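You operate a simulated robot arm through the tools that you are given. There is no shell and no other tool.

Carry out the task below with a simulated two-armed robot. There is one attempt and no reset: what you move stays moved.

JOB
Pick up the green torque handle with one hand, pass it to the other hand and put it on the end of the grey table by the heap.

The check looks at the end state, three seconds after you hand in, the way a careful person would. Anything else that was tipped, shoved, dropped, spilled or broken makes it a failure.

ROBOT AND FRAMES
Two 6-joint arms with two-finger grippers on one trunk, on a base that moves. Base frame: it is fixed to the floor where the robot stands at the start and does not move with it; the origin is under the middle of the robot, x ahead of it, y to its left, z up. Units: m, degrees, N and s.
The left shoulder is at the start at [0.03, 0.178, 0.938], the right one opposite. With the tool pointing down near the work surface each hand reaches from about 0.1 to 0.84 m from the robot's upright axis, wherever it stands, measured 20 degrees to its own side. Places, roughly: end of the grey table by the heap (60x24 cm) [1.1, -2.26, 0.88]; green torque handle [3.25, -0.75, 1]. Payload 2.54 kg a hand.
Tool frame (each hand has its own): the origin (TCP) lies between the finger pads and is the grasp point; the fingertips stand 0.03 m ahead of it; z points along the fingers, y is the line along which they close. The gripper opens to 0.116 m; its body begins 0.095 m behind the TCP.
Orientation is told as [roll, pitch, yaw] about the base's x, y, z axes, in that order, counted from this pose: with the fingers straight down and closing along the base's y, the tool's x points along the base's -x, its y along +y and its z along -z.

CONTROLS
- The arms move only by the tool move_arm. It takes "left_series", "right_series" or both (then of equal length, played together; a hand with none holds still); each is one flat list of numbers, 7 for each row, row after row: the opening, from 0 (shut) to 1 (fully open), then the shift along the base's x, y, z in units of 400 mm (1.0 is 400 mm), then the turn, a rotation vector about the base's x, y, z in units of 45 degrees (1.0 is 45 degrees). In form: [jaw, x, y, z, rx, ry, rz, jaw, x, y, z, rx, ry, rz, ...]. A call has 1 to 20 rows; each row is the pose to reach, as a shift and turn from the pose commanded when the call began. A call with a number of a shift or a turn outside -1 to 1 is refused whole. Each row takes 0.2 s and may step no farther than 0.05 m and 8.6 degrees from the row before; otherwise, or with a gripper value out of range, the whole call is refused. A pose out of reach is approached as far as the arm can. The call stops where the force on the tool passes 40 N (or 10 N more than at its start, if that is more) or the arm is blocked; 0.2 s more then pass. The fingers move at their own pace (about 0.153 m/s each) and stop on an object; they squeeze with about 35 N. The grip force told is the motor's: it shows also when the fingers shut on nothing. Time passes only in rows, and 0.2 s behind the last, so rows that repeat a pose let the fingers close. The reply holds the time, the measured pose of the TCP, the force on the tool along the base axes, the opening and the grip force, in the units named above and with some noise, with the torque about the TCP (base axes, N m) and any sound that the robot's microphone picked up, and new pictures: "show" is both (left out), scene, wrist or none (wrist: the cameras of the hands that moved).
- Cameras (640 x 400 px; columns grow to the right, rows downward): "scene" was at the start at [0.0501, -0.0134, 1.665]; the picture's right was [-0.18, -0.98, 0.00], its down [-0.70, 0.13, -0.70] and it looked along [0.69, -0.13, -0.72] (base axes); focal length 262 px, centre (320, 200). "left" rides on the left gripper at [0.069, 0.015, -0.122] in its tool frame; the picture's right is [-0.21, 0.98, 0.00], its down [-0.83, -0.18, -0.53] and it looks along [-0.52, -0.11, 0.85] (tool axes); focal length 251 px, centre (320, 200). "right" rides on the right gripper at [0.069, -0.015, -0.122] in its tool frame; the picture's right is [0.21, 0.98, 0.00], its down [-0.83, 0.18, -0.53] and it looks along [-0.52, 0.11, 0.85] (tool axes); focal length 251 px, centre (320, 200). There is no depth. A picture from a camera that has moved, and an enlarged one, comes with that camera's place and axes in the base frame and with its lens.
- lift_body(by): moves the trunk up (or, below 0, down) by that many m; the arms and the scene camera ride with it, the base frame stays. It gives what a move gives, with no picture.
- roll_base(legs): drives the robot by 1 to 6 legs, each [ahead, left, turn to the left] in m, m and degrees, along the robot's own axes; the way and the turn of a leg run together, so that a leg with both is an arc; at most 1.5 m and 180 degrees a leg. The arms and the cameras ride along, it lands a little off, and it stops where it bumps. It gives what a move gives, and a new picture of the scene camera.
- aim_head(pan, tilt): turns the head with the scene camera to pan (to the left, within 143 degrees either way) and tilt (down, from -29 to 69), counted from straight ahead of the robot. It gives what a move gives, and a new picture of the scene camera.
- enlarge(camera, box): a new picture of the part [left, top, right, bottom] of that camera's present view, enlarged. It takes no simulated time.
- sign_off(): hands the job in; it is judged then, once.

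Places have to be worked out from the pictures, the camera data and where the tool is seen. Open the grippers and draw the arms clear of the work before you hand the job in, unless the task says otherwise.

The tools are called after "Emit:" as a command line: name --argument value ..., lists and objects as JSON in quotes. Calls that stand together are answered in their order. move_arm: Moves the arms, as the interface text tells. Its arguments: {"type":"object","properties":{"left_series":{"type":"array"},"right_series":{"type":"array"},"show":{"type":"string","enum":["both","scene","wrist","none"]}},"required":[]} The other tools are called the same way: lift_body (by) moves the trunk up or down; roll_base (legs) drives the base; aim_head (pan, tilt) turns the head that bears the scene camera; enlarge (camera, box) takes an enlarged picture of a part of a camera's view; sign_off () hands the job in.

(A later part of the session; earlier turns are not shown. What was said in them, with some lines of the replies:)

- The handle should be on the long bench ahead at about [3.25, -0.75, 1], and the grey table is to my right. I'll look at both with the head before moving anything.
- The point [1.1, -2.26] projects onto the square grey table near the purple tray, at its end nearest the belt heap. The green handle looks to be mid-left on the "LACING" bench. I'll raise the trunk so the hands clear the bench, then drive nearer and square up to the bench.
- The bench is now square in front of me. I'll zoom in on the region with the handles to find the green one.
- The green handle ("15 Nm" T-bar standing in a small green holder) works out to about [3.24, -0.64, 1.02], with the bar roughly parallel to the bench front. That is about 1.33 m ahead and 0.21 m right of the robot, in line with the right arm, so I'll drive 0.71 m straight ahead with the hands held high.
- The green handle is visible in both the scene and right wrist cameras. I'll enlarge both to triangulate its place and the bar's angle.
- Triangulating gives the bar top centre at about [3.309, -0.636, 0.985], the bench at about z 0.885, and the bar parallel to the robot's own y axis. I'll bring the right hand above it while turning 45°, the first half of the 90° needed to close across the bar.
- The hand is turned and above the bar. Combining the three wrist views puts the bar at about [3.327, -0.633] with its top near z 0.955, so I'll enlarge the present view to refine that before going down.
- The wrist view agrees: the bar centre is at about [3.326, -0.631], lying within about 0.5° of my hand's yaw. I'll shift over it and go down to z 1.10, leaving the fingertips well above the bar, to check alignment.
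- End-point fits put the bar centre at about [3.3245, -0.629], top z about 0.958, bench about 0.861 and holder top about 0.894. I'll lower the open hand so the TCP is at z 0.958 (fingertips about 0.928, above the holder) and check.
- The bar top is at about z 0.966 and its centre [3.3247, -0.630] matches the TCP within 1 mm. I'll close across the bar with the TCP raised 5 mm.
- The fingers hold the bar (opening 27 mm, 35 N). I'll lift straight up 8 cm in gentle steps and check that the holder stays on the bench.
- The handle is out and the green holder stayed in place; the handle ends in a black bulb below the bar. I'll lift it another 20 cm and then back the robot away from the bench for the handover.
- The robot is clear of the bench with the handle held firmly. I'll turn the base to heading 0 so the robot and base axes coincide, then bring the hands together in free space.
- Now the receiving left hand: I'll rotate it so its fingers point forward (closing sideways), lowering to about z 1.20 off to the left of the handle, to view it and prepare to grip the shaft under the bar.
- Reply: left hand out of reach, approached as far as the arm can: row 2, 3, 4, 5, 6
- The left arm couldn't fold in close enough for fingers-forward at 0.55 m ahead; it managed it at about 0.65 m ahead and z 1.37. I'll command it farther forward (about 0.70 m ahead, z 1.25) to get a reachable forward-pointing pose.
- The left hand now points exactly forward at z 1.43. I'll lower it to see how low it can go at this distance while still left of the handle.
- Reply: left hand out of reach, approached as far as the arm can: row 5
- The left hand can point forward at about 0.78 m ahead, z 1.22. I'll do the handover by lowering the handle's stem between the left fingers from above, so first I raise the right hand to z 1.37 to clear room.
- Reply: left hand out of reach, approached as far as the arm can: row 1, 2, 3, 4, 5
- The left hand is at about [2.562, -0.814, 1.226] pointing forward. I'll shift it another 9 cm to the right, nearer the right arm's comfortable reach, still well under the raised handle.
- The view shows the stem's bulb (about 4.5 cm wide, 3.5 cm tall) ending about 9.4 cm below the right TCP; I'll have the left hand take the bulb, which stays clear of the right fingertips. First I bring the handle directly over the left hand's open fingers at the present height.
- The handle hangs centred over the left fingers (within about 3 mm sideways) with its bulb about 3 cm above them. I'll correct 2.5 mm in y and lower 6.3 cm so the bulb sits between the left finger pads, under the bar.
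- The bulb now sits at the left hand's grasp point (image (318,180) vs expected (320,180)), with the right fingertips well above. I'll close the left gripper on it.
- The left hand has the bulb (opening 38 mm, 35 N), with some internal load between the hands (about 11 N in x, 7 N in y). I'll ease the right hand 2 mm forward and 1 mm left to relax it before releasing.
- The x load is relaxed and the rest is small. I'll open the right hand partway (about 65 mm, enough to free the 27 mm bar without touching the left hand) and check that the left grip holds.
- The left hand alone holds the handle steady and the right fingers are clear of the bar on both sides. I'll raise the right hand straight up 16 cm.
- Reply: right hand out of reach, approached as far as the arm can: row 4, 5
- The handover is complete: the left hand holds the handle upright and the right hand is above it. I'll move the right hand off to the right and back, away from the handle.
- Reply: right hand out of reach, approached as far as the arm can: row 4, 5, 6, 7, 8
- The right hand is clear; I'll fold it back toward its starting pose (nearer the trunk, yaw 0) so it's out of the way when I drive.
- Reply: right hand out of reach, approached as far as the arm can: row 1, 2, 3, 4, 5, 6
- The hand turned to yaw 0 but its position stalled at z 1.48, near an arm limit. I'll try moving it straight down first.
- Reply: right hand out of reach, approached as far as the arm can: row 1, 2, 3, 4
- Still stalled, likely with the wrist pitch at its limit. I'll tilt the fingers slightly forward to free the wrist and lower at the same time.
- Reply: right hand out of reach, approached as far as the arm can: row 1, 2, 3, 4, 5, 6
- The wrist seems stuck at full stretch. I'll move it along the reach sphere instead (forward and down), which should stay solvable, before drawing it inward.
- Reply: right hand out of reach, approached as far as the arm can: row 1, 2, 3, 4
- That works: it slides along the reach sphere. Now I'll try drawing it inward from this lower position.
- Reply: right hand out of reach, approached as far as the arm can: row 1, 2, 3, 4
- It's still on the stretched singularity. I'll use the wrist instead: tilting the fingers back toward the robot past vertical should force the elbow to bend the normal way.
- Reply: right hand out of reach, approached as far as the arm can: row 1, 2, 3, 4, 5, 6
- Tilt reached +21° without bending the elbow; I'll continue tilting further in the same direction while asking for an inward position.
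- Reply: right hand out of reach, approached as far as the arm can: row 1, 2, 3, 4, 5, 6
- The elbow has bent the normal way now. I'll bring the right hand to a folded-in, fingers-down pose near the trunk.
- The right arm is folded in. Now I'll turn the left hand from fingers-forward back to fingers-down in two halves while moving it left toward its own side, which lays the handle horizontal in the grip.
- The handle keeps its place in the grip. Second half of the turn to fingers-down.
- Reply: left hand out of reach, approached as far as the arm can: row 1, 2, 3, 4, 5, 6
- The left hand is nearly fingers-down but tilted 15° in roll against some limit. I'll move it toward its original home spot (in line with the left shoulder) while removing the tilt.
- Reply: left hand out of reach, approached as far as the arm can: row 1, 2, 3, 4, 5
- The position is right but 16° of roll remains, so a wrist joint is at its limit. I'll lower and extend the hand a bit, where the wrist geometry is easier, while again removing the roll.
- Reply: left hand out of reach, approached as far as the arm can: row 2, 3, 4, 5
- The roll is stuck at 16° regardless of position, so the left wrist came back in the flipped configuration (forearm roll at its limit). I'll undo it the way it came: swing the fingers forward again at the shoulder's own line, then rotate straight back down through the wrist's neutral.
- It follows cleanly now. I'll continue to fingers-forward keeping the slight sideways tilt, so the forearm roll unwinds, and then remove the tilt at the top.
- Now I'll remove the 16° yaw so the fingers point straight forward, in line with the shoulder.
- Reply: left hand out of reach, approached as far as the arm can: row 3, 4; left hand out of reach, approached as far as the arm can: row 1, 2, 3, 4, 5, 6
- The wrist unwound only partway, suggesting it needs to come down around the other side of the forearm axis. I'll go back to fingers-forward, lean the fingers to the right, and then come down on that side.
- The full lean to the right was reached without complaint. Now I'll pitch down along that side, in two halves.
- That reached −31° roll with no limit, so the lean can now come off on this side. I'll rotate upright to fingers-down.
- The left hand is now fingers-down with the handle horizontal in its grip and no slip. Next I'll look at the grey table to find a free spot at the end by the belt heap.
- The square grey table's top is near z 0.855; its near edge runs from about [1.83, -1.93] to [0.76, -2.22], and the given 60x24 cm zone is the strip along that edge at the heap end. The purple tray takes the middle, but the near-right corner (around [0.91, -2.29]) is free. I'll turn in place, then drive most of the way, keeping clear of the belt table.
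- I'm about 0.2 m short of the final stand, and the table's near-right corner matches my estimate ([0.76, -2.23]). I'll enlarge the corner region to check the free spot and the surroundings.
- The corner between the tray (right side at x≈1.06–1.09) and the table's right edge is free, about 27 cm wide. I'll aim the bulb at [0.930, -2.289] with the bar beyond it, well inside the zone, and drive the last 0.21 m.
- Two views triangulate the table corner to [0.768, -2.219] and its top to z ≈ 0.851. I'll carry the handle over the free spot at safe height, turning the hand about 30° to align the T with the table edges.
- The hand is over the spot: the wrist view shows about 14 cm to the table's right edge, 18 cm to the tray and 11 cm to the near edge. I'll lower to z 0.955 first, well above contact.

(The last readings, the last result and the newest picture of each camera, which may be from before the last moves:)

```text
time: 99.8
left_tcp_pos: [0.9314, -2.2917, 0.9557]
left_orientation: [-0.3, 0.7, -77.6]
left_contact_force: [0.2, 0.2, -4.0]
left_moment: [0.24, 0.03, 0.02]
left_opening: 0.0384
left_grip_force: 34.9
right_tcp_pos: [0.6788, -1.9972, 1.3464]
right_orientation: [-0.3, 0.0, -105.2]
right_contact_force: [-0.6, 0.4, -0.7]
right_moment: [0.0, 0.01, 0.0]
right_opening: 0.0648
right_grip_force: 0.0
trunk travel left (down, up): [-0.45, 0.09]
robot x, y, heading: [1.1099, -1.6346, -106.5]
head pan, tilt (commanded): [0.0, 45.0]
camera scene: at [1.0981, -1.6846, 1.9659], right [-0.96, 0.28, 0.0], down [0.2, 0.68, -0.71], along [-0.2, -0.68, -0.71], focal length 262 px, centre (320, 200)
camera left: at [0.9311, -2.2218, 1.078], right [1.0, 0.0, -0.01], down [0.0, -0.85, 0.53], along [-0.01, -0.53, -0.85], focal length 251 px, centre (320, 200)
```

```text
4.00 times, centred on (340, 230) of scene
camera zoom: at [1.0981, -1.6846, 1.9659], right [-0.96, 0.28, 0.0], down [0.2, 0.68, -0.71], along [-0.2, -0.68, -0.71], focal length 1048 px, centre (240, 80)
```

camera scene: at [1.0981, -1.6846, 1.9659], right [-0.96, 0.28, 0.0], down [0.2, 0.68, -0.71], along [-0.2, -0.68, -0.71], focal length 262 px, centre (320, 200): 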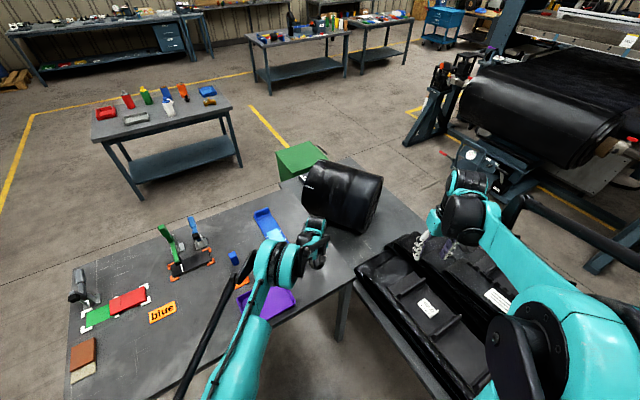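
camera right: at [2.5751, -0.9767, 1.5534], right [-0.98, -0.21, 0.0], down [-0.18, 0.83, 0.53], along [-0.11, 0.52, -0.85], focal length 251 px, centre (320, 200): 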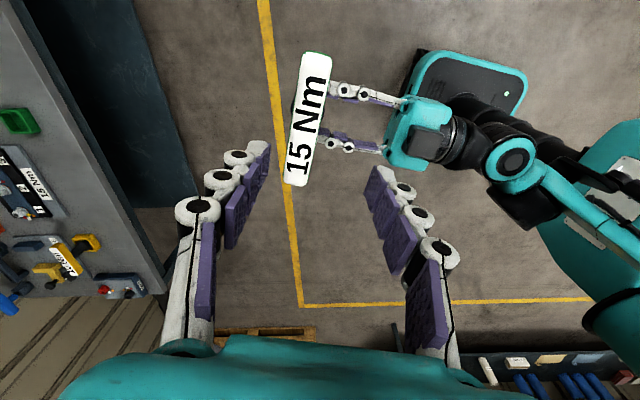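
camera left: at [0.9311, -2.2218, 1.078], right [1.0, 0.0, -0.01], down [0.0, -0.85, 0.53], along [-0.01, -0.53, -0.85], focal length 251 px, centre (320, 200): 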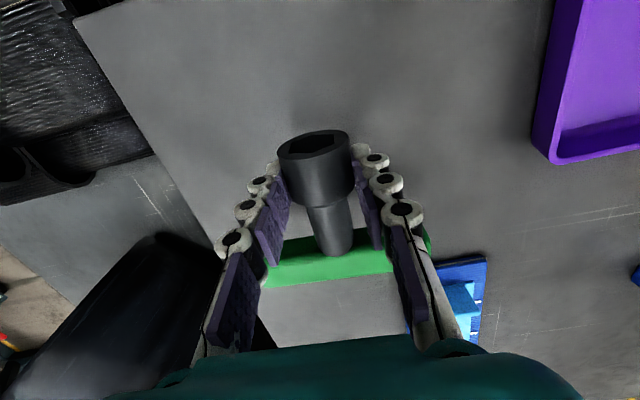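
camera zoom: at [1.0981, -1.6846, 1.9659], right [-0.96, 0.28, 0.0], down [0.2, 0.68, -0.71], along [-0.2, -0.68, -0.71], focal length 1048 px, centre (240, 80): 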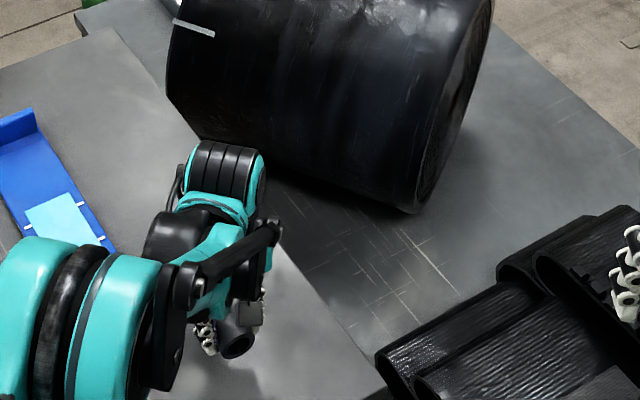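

All clear around the spot. I'll descend to about z 0.897, just before the expected contact near 0.885, watching the force.

Emit:
move_arm --left_series '[0, 0, 0, -0.05, 0, 0, 0, 0, 0, 0, -0.09, 0, 0, 0, 0, 0, 0, -0.115, 0, 0, 0, 0, 0, 0, -0.135, 0, 0, 0, 0, 0, 0, -0.147, 0, 0, 0]' --show "wrist"

```text
time: 101.0
left_tcp_pos: [0.9414, -2.2717, 0.9372]
left_orientation: [-0.3, 0.6, -77.6]
left_contact_force: [1.2, 0.1, -4.8]
left_moment: [0.19, 0.07, -0.01]
left_opening: 0.0386
left_grip_force: 34.7
left hand out of reach, approached as far as the arm can: row 1, 2, 3, 4, 5
right_tcp_pos: [0.68, -1.9956, 1.3454]
right_orientation: [-0.3, 0.1, -105.2]
right_contact_force: [0.8, 0.5, -0.2]
right_moment: [0.02, 0.04, -0.03]
right_opening: 0.0652
right_grip_force: 0.0
trunk travel left (down, up): [-0.45, 0.09]
robot x, y, heading: [1.1112, -1.634, -106.6]
head pan, tilt (commanded): [0.0, 45.0]
camera left: at [0.9424, -2.2016, 1.0586], right [1.0, 0.0, -0.01], down [0.0, -0.85, 0.53], along [-0.01, -0.53, -0.85], focal length 251 px, centre (320, 200)
```

left: 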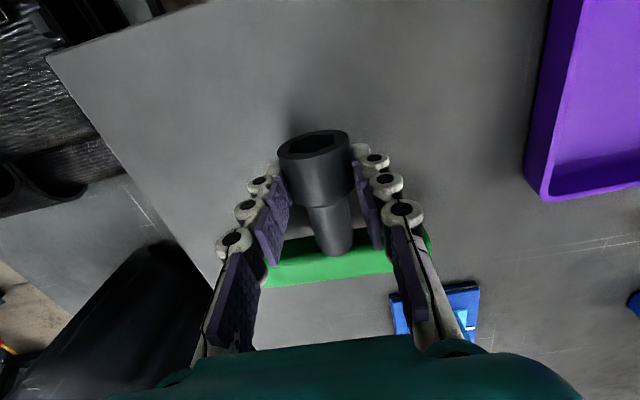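

The arm hit full stretch at z 0.937. I'll back the hand up and toward the robot a little, then lower the trunk to gain downward reach.

Emit:
move_arm --left_series '[0, 0.01, 0.03, 0.06, 0, 0, 0, 0, 0.02, 0.06, 0.13, 0, 0, 0, 0, 0.02, 0.08, 0.2, 0, 0, 0, 0, 0.02, 0.08, 0.26, 0, 0, 0]' --show "none"

```text
time: 102.0
left_tcp_pos: [0.9515, -2.2384, 1.0428]
left_orientation: [-0.2, 0.6, -77.5]
left_contact_force: [0.2, -0.6, -3.3]
left_moment: [0.22, 0.05, 0.0]
left_opening: 0.0385
left_grip_force: 35.3
right_tcp_pos: [0.6791, -1.9941, 1.3458]
right_orientation: [-0.4, 0.0, -105.1]
right_contact_force: [0.3, 0.6, -1.1]
right_moment: [-0.03, -0.01, 0.04]
right_opening: 0.0651
right_grip_force: 0.1
trunk travel left (down, up): [-0.45, 0.09]
robot x, y, heading: [1.1114, -1.6354, -106.7]
head pan, tilt (commanded): [0.0, 45.0]
```

Recovered cleanly. I'll raise the hand 9 cm, then lower the trunk 15 cm so the shoulder is level with the working height.

Emit:
move_arm --left_series '[0, 0, 0, 0.08, 0, 0, 0, 0, 0, 0, 0.16, 0, 0, 0, 0, 0, 0, 0.225, 0, 0, 0]' --show "none"

Emit:
lift_body --by -0.15

Emit:
enlarge --camera "scene" --box '[0, 0, 640, 400]'

Emit:
enlarge --camera "right" --box '[0, 0, 640, 400]'

```text
time: 102.8
left_tcp_pos: [0.9492, -2.241, 1.1308]
left_orientation: [-0.3, 0.6, -77.5]
left_contact_force: [-0.3, -0.2, -3.3]
left_moment: [0.18, 0.05, 0.01]
left_opening: 0.0387
left_grip_force: 34.6
right_tcp_pos: [0.6801, -1.9956, 1.345]
right_orientation: [-0.4, 0.1, -105.1]
right_contact_force: [-0.2, 0.0, -0.2]
right_moment: [-0.01, -0.01, 0.01]
right_opening: 0.065
right_grip_force: 0.0
trunk travel left (down, up): [-0.45, 0.09]
robot x, y, heading: [1.1147, -1.6349, -106.0]
head pan, tilt (commanded): [0.0, 45.0]
```

```text
time: 104.5
left_tcp_pos: [0.9504, -2.2409, 0.9808]
left_orientation: [-0.2, 0.6, -77.5]
left_contact_force: [-0.5, 0.4, -4.5]
left_moment: [0.22, 0.04, 0.01]
left_opening: 0.0387
left_grip_force: 35.0
right_tcp_pos: [0.6804, -1.9947, 1.1962]
right_orientation: [-0.3, -0.1, -105.3]
right_contact_force: [-0.2, -0.3, -0.4]
right_moment: [0.02, 0.0, 0.03]
right_opening: 0.065
right_grip_force: 0.1
trunk travel left (down, up): [-0.3, 0.24]
robot x, y, heading: [1.1119, -1.6308, -106.6]
head pan, tilt (commanded): [0.0, 45.0]
```

```text
1.00 times, centred on (320, 200) of scene (not enlarged: the box is as wide or as high as the picture)
camera zoom: at [1.0985, -1.6829, 1.8161], right [-0.96, 0.28, 0.0], down [0.2, 0.68, -0.71], along [-0.2, -0.68, -0.71], focal length 262 px, centre (320, 200)
```

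zoom: 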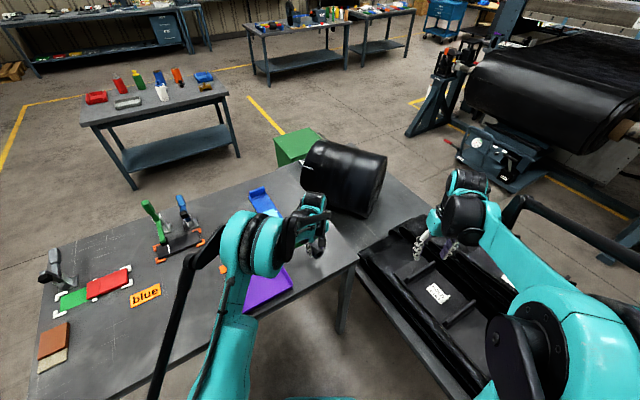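

```text
1.00 times, centred on (320, 200) of right (not enlarged: the box is as wide or as high as the picture)
camera zoom: at [0.6844, -1.9251, 1.318], right [1.0, -0.05, 0.0], down [-0.04, -0.85, 0.53], along [-0.03, -0.53, -0.85], focal length 251 px, centre (320, 200)
```

zoom: 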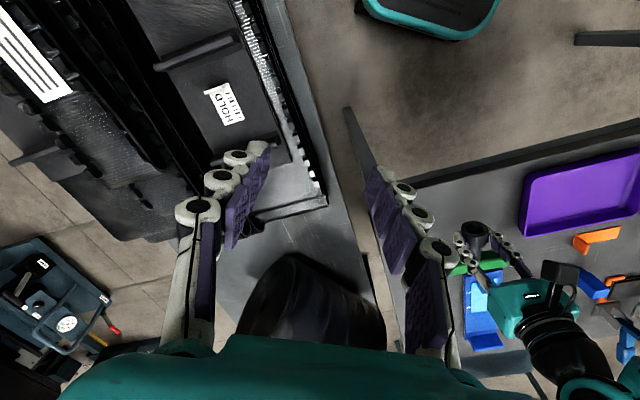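

Everything is clear. I'll move the hand back over the spot at [0.935, -2.289] and down to z 0.955.

Emit:
move_arm --left_series '[0, -0.0125, -0.04, -0.02, 0, 0, 0, 0, -0.025, -0.08, -0.04, 0, 0, 0, 0, -0.0375, -0.12, -0.065, 0, 0, 0]' --show "wrist"

Emit:
enlarge --camera "right" --box '[380, 150, 640, 312]'

```text
time: 105.3
left_tcp_pos: [0.9343, -2.2902, 0.9548]
left_orientation: [-0.3, 0.7, -77.6]
left_contact_force: [-0.1, 0.0, -4.3]
left_moment: [0.23, 0.02, 0.01]
left_opening: 0.0384
left_grip_force: 34.8
right_tcp_pos: [0.6792, -1.9954, 1.1957]
right_orientation: [-0.3, 0.1, -105.1]
right_contact_force: [-1.3, 0.3, -0.2]
right_moment: [0.06, -0.02, -0.01]
right_opening: 0.0646
right_grip_force: 0.0
trunk travel left (down, up): [-0.3, 0.24]
robot x, y, heading: [1.1124, -1.6302, -106.5]
head pan, tilt (commanded): [0.0, 45.0]
camera left: at [0.9342, -2.2205, 1.0759], right [1.0, 0.0, -0.01], down [0.0, -0.85, 0.53], along [-0.01, -0.53, -0.85], focal length 251 px, centre (320, 200)
```

left: 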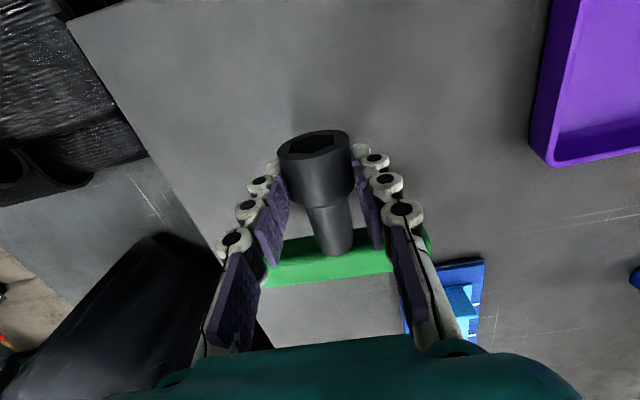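

```text
2.46 times, centred on (510, 231) of right
camera zoom: at [0.684, -1.9262, 1.3174], right [1.0, -0.05, 0.0], down [-0.04, -0.85, 0.53], along [-0.03, -0.53, -0.85], focal length 619 px, centre (-148, 124)
```

zoom: 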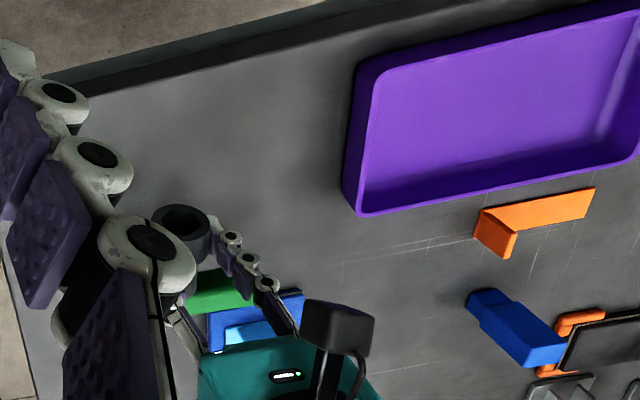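

Reach is fine here. Descending to about z 0.897 now.

Emit:
move_arm --left_series '[0, 0, 0, -0.05, 0, 0, 0, 0, 0, 0, -0.09, 0, 0, 0, 0, 0, 0, -0.12, 0, 0, 0, 0, 0, 0, -0.135, 0, 0, 0, 0, 0, 0, -0.145, 0, 0, 0]' --show "wrist"

Emit:
enlarge --camera "scene" --box '[240, 180, 400, 280]'

```text
time: 106.2
left_tcp_pos: [0.9332, -2.2884, 0.9098]
left_orientation: [-0.1, 0.6, -77.6]
left_contact_force: [1.6, 5.0, 23.0]
left_moment: [0.13, -0.58, 0.05]
left_opening: 0.038
left_grip_force: 34.8
right_tcp_pos: [0.6813, -1.9923, 1.1973]
right_orientation: [-0.3, 0.0, -105.0]
right_contact_force: [-0.4, -0.6, 0.5]
right_moment: [-0.01, 0.0, 0.0]
right_opening: 0.0652
right_grip_force: 0.1
trunk travel left (down, up): [-0.3, 0.24]
robot x, y, heading: [1.1143, -1.6311, -106.5]
head pan, tilt (commanded): [0.0, 45.0]
stopped in row 4 (left hand): the force on the tool passed its limit at 52 N (the readings are from after the stop); the commanded pose is now the measured one
camera left: at [0.9344, -2.2171, 1.0315], right [1.0, 0.0, -0.01], down [0.0, -0.85, 0.53], along [0.0, -0.53, -0.85], focal length 251 px, centre (320, 200)
```

left: 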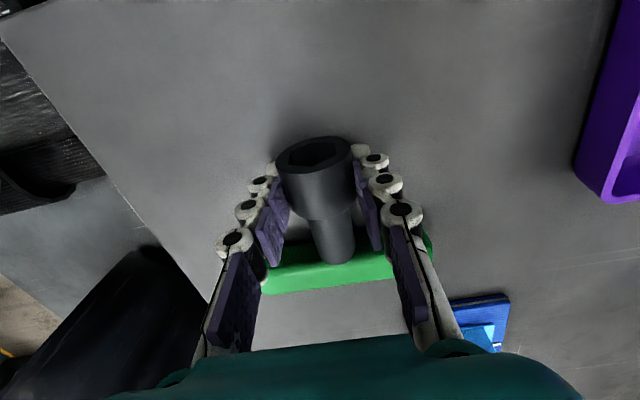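

```text
4.00 times, centred on (320, 230) of scene
camera zoom: at [1.0991, -1.679, 1.8163], right [-0.96, 0.28, 0.0], down [0.2, 0.68, -0.71], along [-0.2, -0.68, -0.71], focal length 1048 px, centre (320, 80)
```

zoom: 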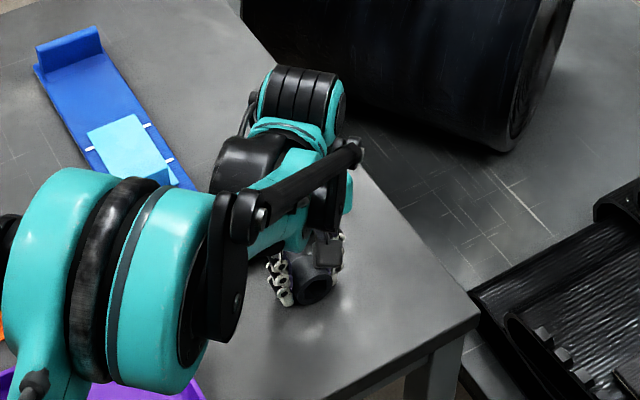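

Contact came at TCP z 0.910: the bulb touches and the moment says the left fingertip is on the table too, so the tabletop is really at about 0.88. I'll ease up 2 mm to take the load off before opening.

Emit:
move_arm --left_series '[0, 0, 0, 0.005, 0, 0, 0, 0, 0, 0, 0.005, 0, 0, 0]' --show "wrist"

```text
time: 106.8
left_tcp_pos: [0.9349, -2.289, 0.9096]
left_orientation: [-0.3, 0.5, -77.5]
left_contact_force: [1.3, 6.1, 8.0]
left_moment: [0.39, -0.3, 0.18]
left_opening: 0.0377
left_grip_force: 34.7
right_tcp_pos: [0.6805, -1.993, 1.1973]
right_orientation: [-0.3, -0.1, -105.2]
right_contact_force: [-0.4, -1.3, -0.5]
right_moment: [0.0, -0.01, -0.01]
right_opening: 0.065
right_grip_force: 0.0
trunk travel left (down, up): [-0.3, 0.24]
robot x, y, heading: [1.1137, -1.6324, -106.6]
head pan, tilt (commanded): [0.0, 45.0]
camera left: at [0.9343, -2.2182, 1.0316], right [1.0, 0.0, -0.01], down [0.0, -0.85, 0.53], along [-0.01, -0.53, -0.85], focal length 251 px, centre (320, 200)
```

left: 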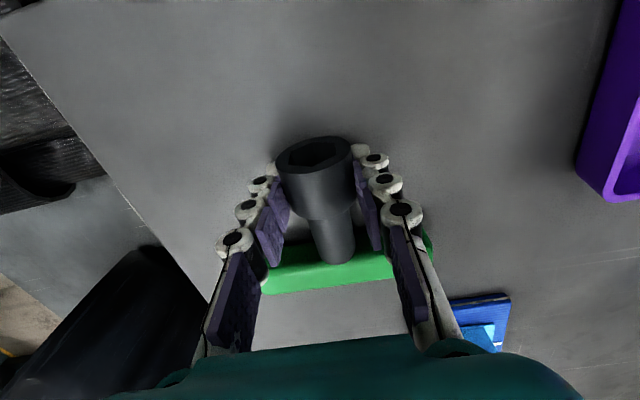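

Still about 12 N on the table. I'll ease up another 2 mm, then open gradually to about 65 mm.

Emit:
move_arm --left_series '[0, 0, 0, 0.006, 0, 0, 0, 0, 0, 0, 0.006, 0, 0, 0]' --show "none"

```text
time: 107.4
left_tcp_pos: [0.9339, -2.2903, 0.9113]
left_orientation: [-0.2, 0.6, -77.7]
left_contact_force: [-0.2, -0.5, -4.0]
left_moment: [0.22, 0.05, 0.02]
left_opening: 0.0379
left_grip_force: 35.1
right_tcp_pos: [0.6804, -1.9953, 1.1963]
right_orientation: [-0.3, 0.1, -105.1]
right_contact_force: [0.1, -0.1, -0.2]
right_moment: [-0.01, 0.0, -0.01]
right_opening: 0.0648
right_grip_force: 0.0
trunk travel left (down, up): [-0.3, 0.24]
robot x, y, heading: [1.1119, -1.6343, -106.7]
head pan, tilt (commanded): [0.0, 45.0]
```

The hand now just carries the handle a millimetre or two above the table. Opening the fingers gently to release it.

Emit:
move_arm --left_series '[0.34, 0, 0, -0.002, 0, 0, 0, 0.36, 0, 0, -0.002, 0, 0, 0, 0.4, 0, 0, -0.002, 0, 0, 0, 0.48, 0, 0, -0.002, 0, 0, 0, 0.56, 0, 0, -0.002, 0, 0, 0, 0.56, 0, 0, -0.002, 0, 0, 0]' --show "wrist"

```text
time: 108.8
left_tcp_pos: [0.9369, -2.2894, 0.9104]
left_orientation: [-0.3, 0.6, -77.6]
left_contact_force: [-0.1, 0.0, 1.1]
left_moment: [0.0, 0.01, -0.01]
left_opening: 0.0649
left_grip_force: 0.1
right_tcp_pos: [0.6809, -1.9951, 1.1959]
right_orientation: [-0.3, 0.1, -105.2]
right_contact_force: [-0.1, 0.8, -0.3]
right_moment: [0.04, -0.03, 0.0]
right_opening: 0.065
right_grip_force: 0.0
trunk travel left (down, up): [-0.3, 0.24]
robot x, y, heading: [1.1092, -1.6329, -106.6]
head pan, tilt (commanded): [0.0, 45.0]
camera left: at [0.9344, -2.2195, 1.0329], right [1.0, 0.0, -0.01], down [0.0, -0.85, 0.53], along [-0.01, -0.53, -0.85], focal length 251 px, centre (320, 200)
```

left: 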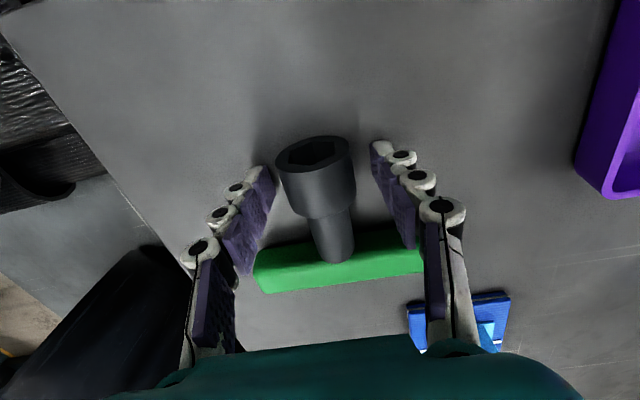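

The handle is resting on the table, free of the fingers. I'll raise the hand straight up.

Emit:
move_arm --left_series '[0.56, 0, 0, 0.03, 0, 0, 0, 0.56, 0, 0, 0.09, 0, 0, 0, 0.56, 0, 0, 0.18, 0, 0, 0, 0.56, 0, 0, 0.28, 0, 0, 0, 0.56, 0, 0, 0.38, 0, 0, 0]' --show "both"

Emit:
enlarge --camera "scene" --box '[240, 180, 400, 280]'

```text
time: 110.0
left_tcp_pos: [0.935, -2.2889, 1.0624]
left_orientation: [-0.3, 0.5, -77.7]
left_contact_force: [0.5, 0.0, 0.9]
left_moment: [-0.04, 0.01, -0.01]
left_opening: 0.065
left_grip_force: 0.1
right_tcp_pos: [0.6803, -1.9932, 1.1957]
right_orientation: [-0.3, 0.1, -105.2]
right_contact_force: [0.1, 0.9, -0.7]
right_moment: [-0.01, 0.01, -0.02]
right_opening: 0.065
right_grip_force: 0.1
trunk travel left (down, up): [-0.3, 0.24]
robot x, y, heading: [1.1121, -1.6303, -106.5]
head pan, tilt (commanded): [0.0, 45.0]
camera scene: at [1.0988, -1.6816, 1.816], right [-0.96, 0.28, 0.0], down [0.2, 0.68, -0.71], along [-0.2, -0.68, -0.71], focal length 262 px, centre (320, 200)
camera left: at [0.9348, -2.2188, 1.1844], right [1.0, 0.0, -0.01], down [0.0, -0.85, 0.53], along [-0.01, -0.53, -0.85], focal length 251 px, centre (320, 200)
```

scene: 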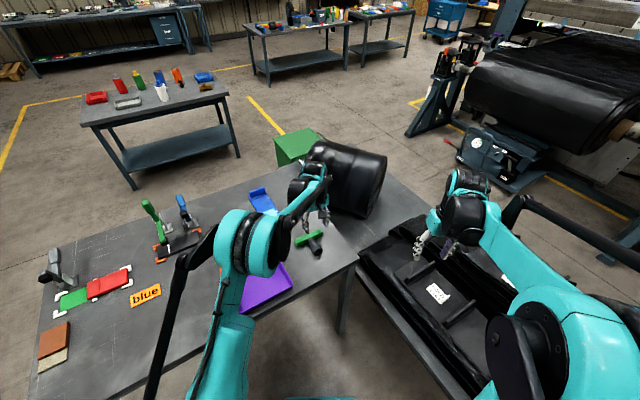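
left: 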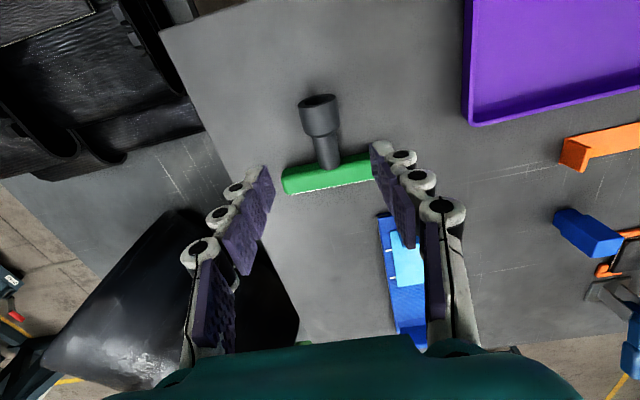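

```text
4.00 times, centred on (320, 230) of scene
camera zoom: at [1.0988, -1.6816, 1.816], right [-0.96, 0.28, 0.0], down [0.2, 0.68, -0.71], along [-0.2, -0.68, -0.71], focal length 1048 px, centre (320, 80)
```

zoom: 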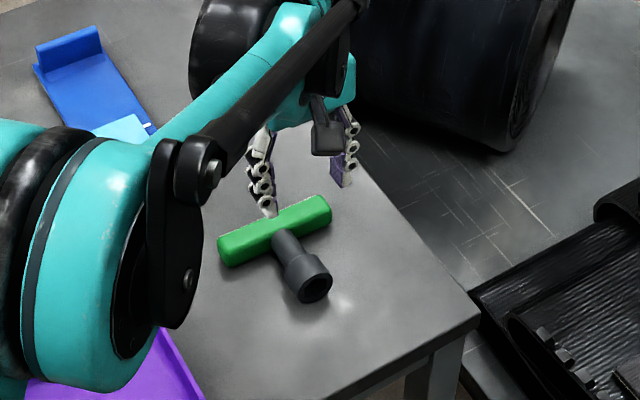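

The handle lies flat on the grey table's heap-end corner, at about [0.94, -2.32], inside the zone and touching nothing else. I'll open both grippers fully well above everything, then back the robot away.

Emit:
move_arm --left_series '[0.7, 0, 0, 0.08, 0, 0, 0, 0.85, 0, 0, 0.16, 0, 0, 0, 1, 0, 0, 0.2, 0, 0, 0, 1, 0, 0, 0.2, 0, 0, 0]' --right_series '[0.7, 0, 0, 0, 0, 0, 0, 0.85, 0, 0, 0, 0, 0, 0, 1, 0, 0, 0, 0, 0, 0, 1, 0, 0, 0, 0, 0, 0]' --show "none"

Emit:
roll_base --legs '[[-0.45, 0, 0]]'

Emit:
enlarge --camera "scene" --box '[200, 140, 440, 290]'

```text
time: 111.0
left_tcp_pos: [0.9353, -2.2896, 1.1432]
left_orientation: [-0.3, 0.7, -77.6]
left_contact_force: [-0.7, -0.2, 0.3]
left_moment: [-0.01, 0.02, -0.02]
left_opening: 0.116
left_grip_force: 0.1
right_tcp_pos: [0.6799, -1.9949, 1.1969]
right_orientation: [-0.3, 0.2, -105.2]
right_contact_force: [-0.3, 0.4, -0.2]
right_moment: [0.0, 0.0, 0.03]
right_opening: 0.1159
right_grip_force: 0.1
trunk travel left (down, up): [-0.3, 0.24]
robot x, y, heading: [1.1161, -1.6303, -106.3]
head pan, tilt (commanded): [0.0, 45.0]
```

```text
time: 113.7
left_tcp_pos: [1.0619, -1.8641, 1.1438]
left_orientation: [-0.3, 0.5, -77.5]
left_contact_force: [0.2, 0.4, -0.4]
left_moment: [-0.02, -0.01, 0.0]
left_opening: 0.1157
left_grip_force: 0.0
right_tcp_pos: [0.8067, -1.5698, 1.1967]
right_orientation: [-0.3, 0.1, -105.2]
right_contact_force: [-0.7, 0.3, -0.8]
right_moment: [-0.05, -0.01, 0.0]
right_opening: 0.1159
right_grip_force: 0.1
trunk travel left (down, up): [-0.3, 0.24]
robot x, y, heading: [1.2357, -1.211, -106.6]
head pan, tilt (commanded): [0.0, 45.0]
camera scene: at [1.2241, -1.2566, 1.816], right [-0.96, 0.28, 0.0], down [0.2, 0.68, -0.71], along [-0.2, -0.68, -0.71], focal length 262 px, centre (320, 200)
```

scene: 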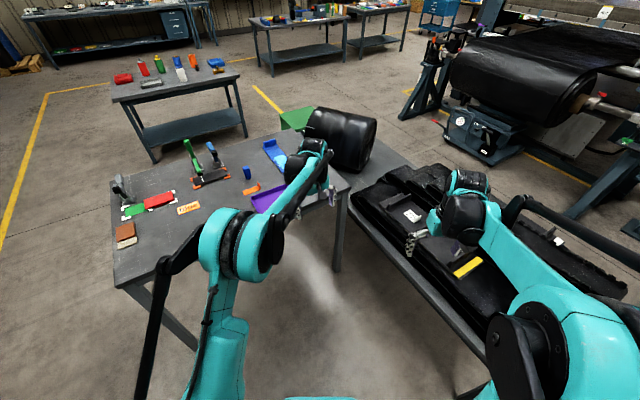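

```text
2.67 times, centred on (320, 215) of scene
camera zoom: at [1.2241, -1.2566, 1.816], right [-0.96, 0.28, 0.0], down [0.2, 0.68, -0.71], along [-0.2, -0.68, -0.71], focal length 699 px, centre (320, 160)
```

zoom: 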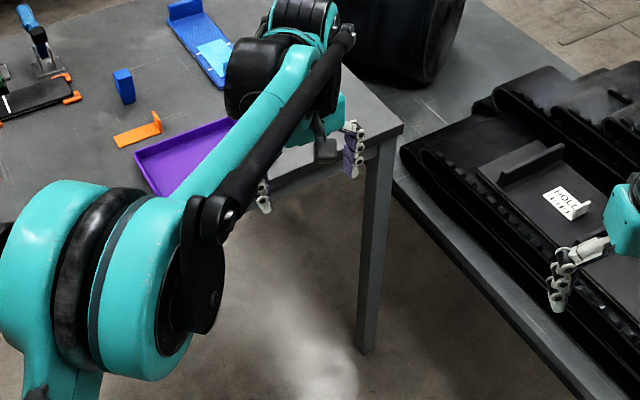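

The hands are off the table, but the left arm blocks the view. I'll back up another 0.35 m and check the final state.

Emit:
roll_base --legs '[[-0.35, 0.0, 0]]'

Emit:
move_arm --left_series '[1, 0.1, 0.02, 0.05, 0, 0, 0, 1, 0.2, 0.04, 0.1, 0, 0, 0, 1, 0.3, 0.08, 0.15, 0, 0, 0, 1, 0.4, 0.12, 0.2, 0, 0, 0]' --show "scene"

Emit:
enlarge --camera "scene" --box '[200, 80, 440, 230]'

```text
time: 116.0
left_tcp_pos: [1.1594, -1.5295, 1.1417]
left_orientation: [-0.3, 0.5, -77.6]
left_contact_force: [-0.2, -0.3, 0.1]
left_moment: [0.0, -0.01, 0.0]
left_opening: 0.1159
left_grip_force: 0.2
right_tcp_pos: [0.9046, -1.2351, 1.1958]
right_orientation: [-0.3, 0.1, -105.1]
right_contact_force: [0.5, 0.8, 0.0]
right_moment: [-0.05, 0.03, 0.02]
right_opening: 0.1159
right_grip_force: 0.0
trunk travel left (down, up): [-0.3, 0.24]
robot x, y, heading: [1.3345, -0.8746, -106.1]
head pan, tilt (commanded): [0.0, 45.0]
camera scene: at [1.3226, -0.9222, 1.816], right [-0.96, 0.28, 0.0], down [0.2, 0.68, -0.71], along [-0.2, -0.68, -0.71], focal length 262 px, centre (320, 200)
```

scene: 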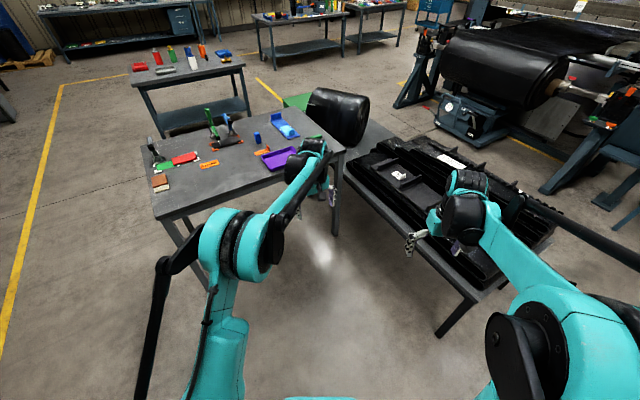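

```text
time: 117.0
left_tcp_pos: [1.3205, -1.478, 1.226]
left_orientation: [-0.2, 0.5, -77.6]
left_contact_force: [0.1, 0.8, 0.4]
left_moment: [-0.05, 0.04, -0.02]
left_opening: 0.1162
left_grip_force: 0.0
right_tcp_pos: [0.9059, -1.2337, 1.1968]
right_orientation: [-0.3, -0.1, -105.1]
right_contact_force: [0.1, 0.5, 0.3]
right_moment: [-0.05, 0.03, -0.01]
right_opening: 0.1159
right_grip_force: 0.0
trunk travel left (down, up): [-0.3, 0.24]
robot x, y, heading: [1.3351, -0.8762, -106.4]
head pan, tilt (commanded): [0.0, 45.0]
camera scene: at [1.3244, -0.9209, 1.8161], right [-0.96, 0.28, 0.0], down [0.2, 0.68, -0.71], along [-0.2, -0.68, -0.71], focal length 262 px, centre (320, 200)
```

scene: 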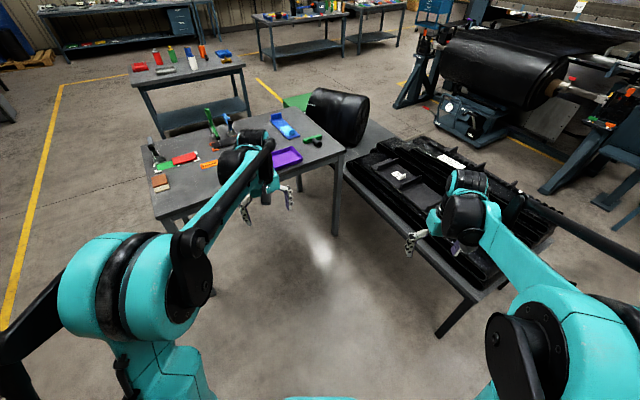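

```text
2.67 times, centred on (320, 155) of scene
camera zoom: at [1.3244, -0.9209, 1.8161], right [-0.96, 0.28, 0.0], down [0.2, 0.68, -0.71], along [-0.2, -0.68, -0.71], focal length 699 px, centre (320, 320)
```

zoom: 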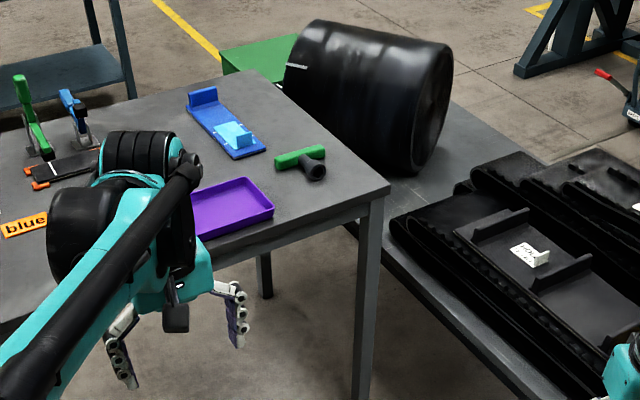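

The green handle rests flat on the heap end of the grey table, clear of the tray, the blue fixture and the edges. Nothing else has moved, and both grippers are open and away from the work, so I'm handing in.

Emit:
sign_off

```text
The job is handed in.
```

The green torque handle is lying flat on the end of the grey table by the heap, and I have handed the job in. I don't have the check's verdict.

- **Pick-up:** the right hand took the handle by its bar and lifted it out. The green holder stayed where it was on the bench.
- **Pass:** the left hand gripped the black bulb at the bottom of the stem before the right hand let go.
- **Placement:** the handle lies at about [0.94, -2.32]. By my estimate it is inside the 60x24 cm zone, clear of the purple tray, the blue fixture and the table edges. While I was lowering it, contact stopped the arm at 52 N. I eased off before opening the fingers, and it dropped only a few millimetres.
- **Surroundings:** nothing else on the grey table had moved in the last picture. I did not look back at the bench after driving away; while I was there, only the handle was moved.

Both grippers are open and the robot is backed well away from the table.
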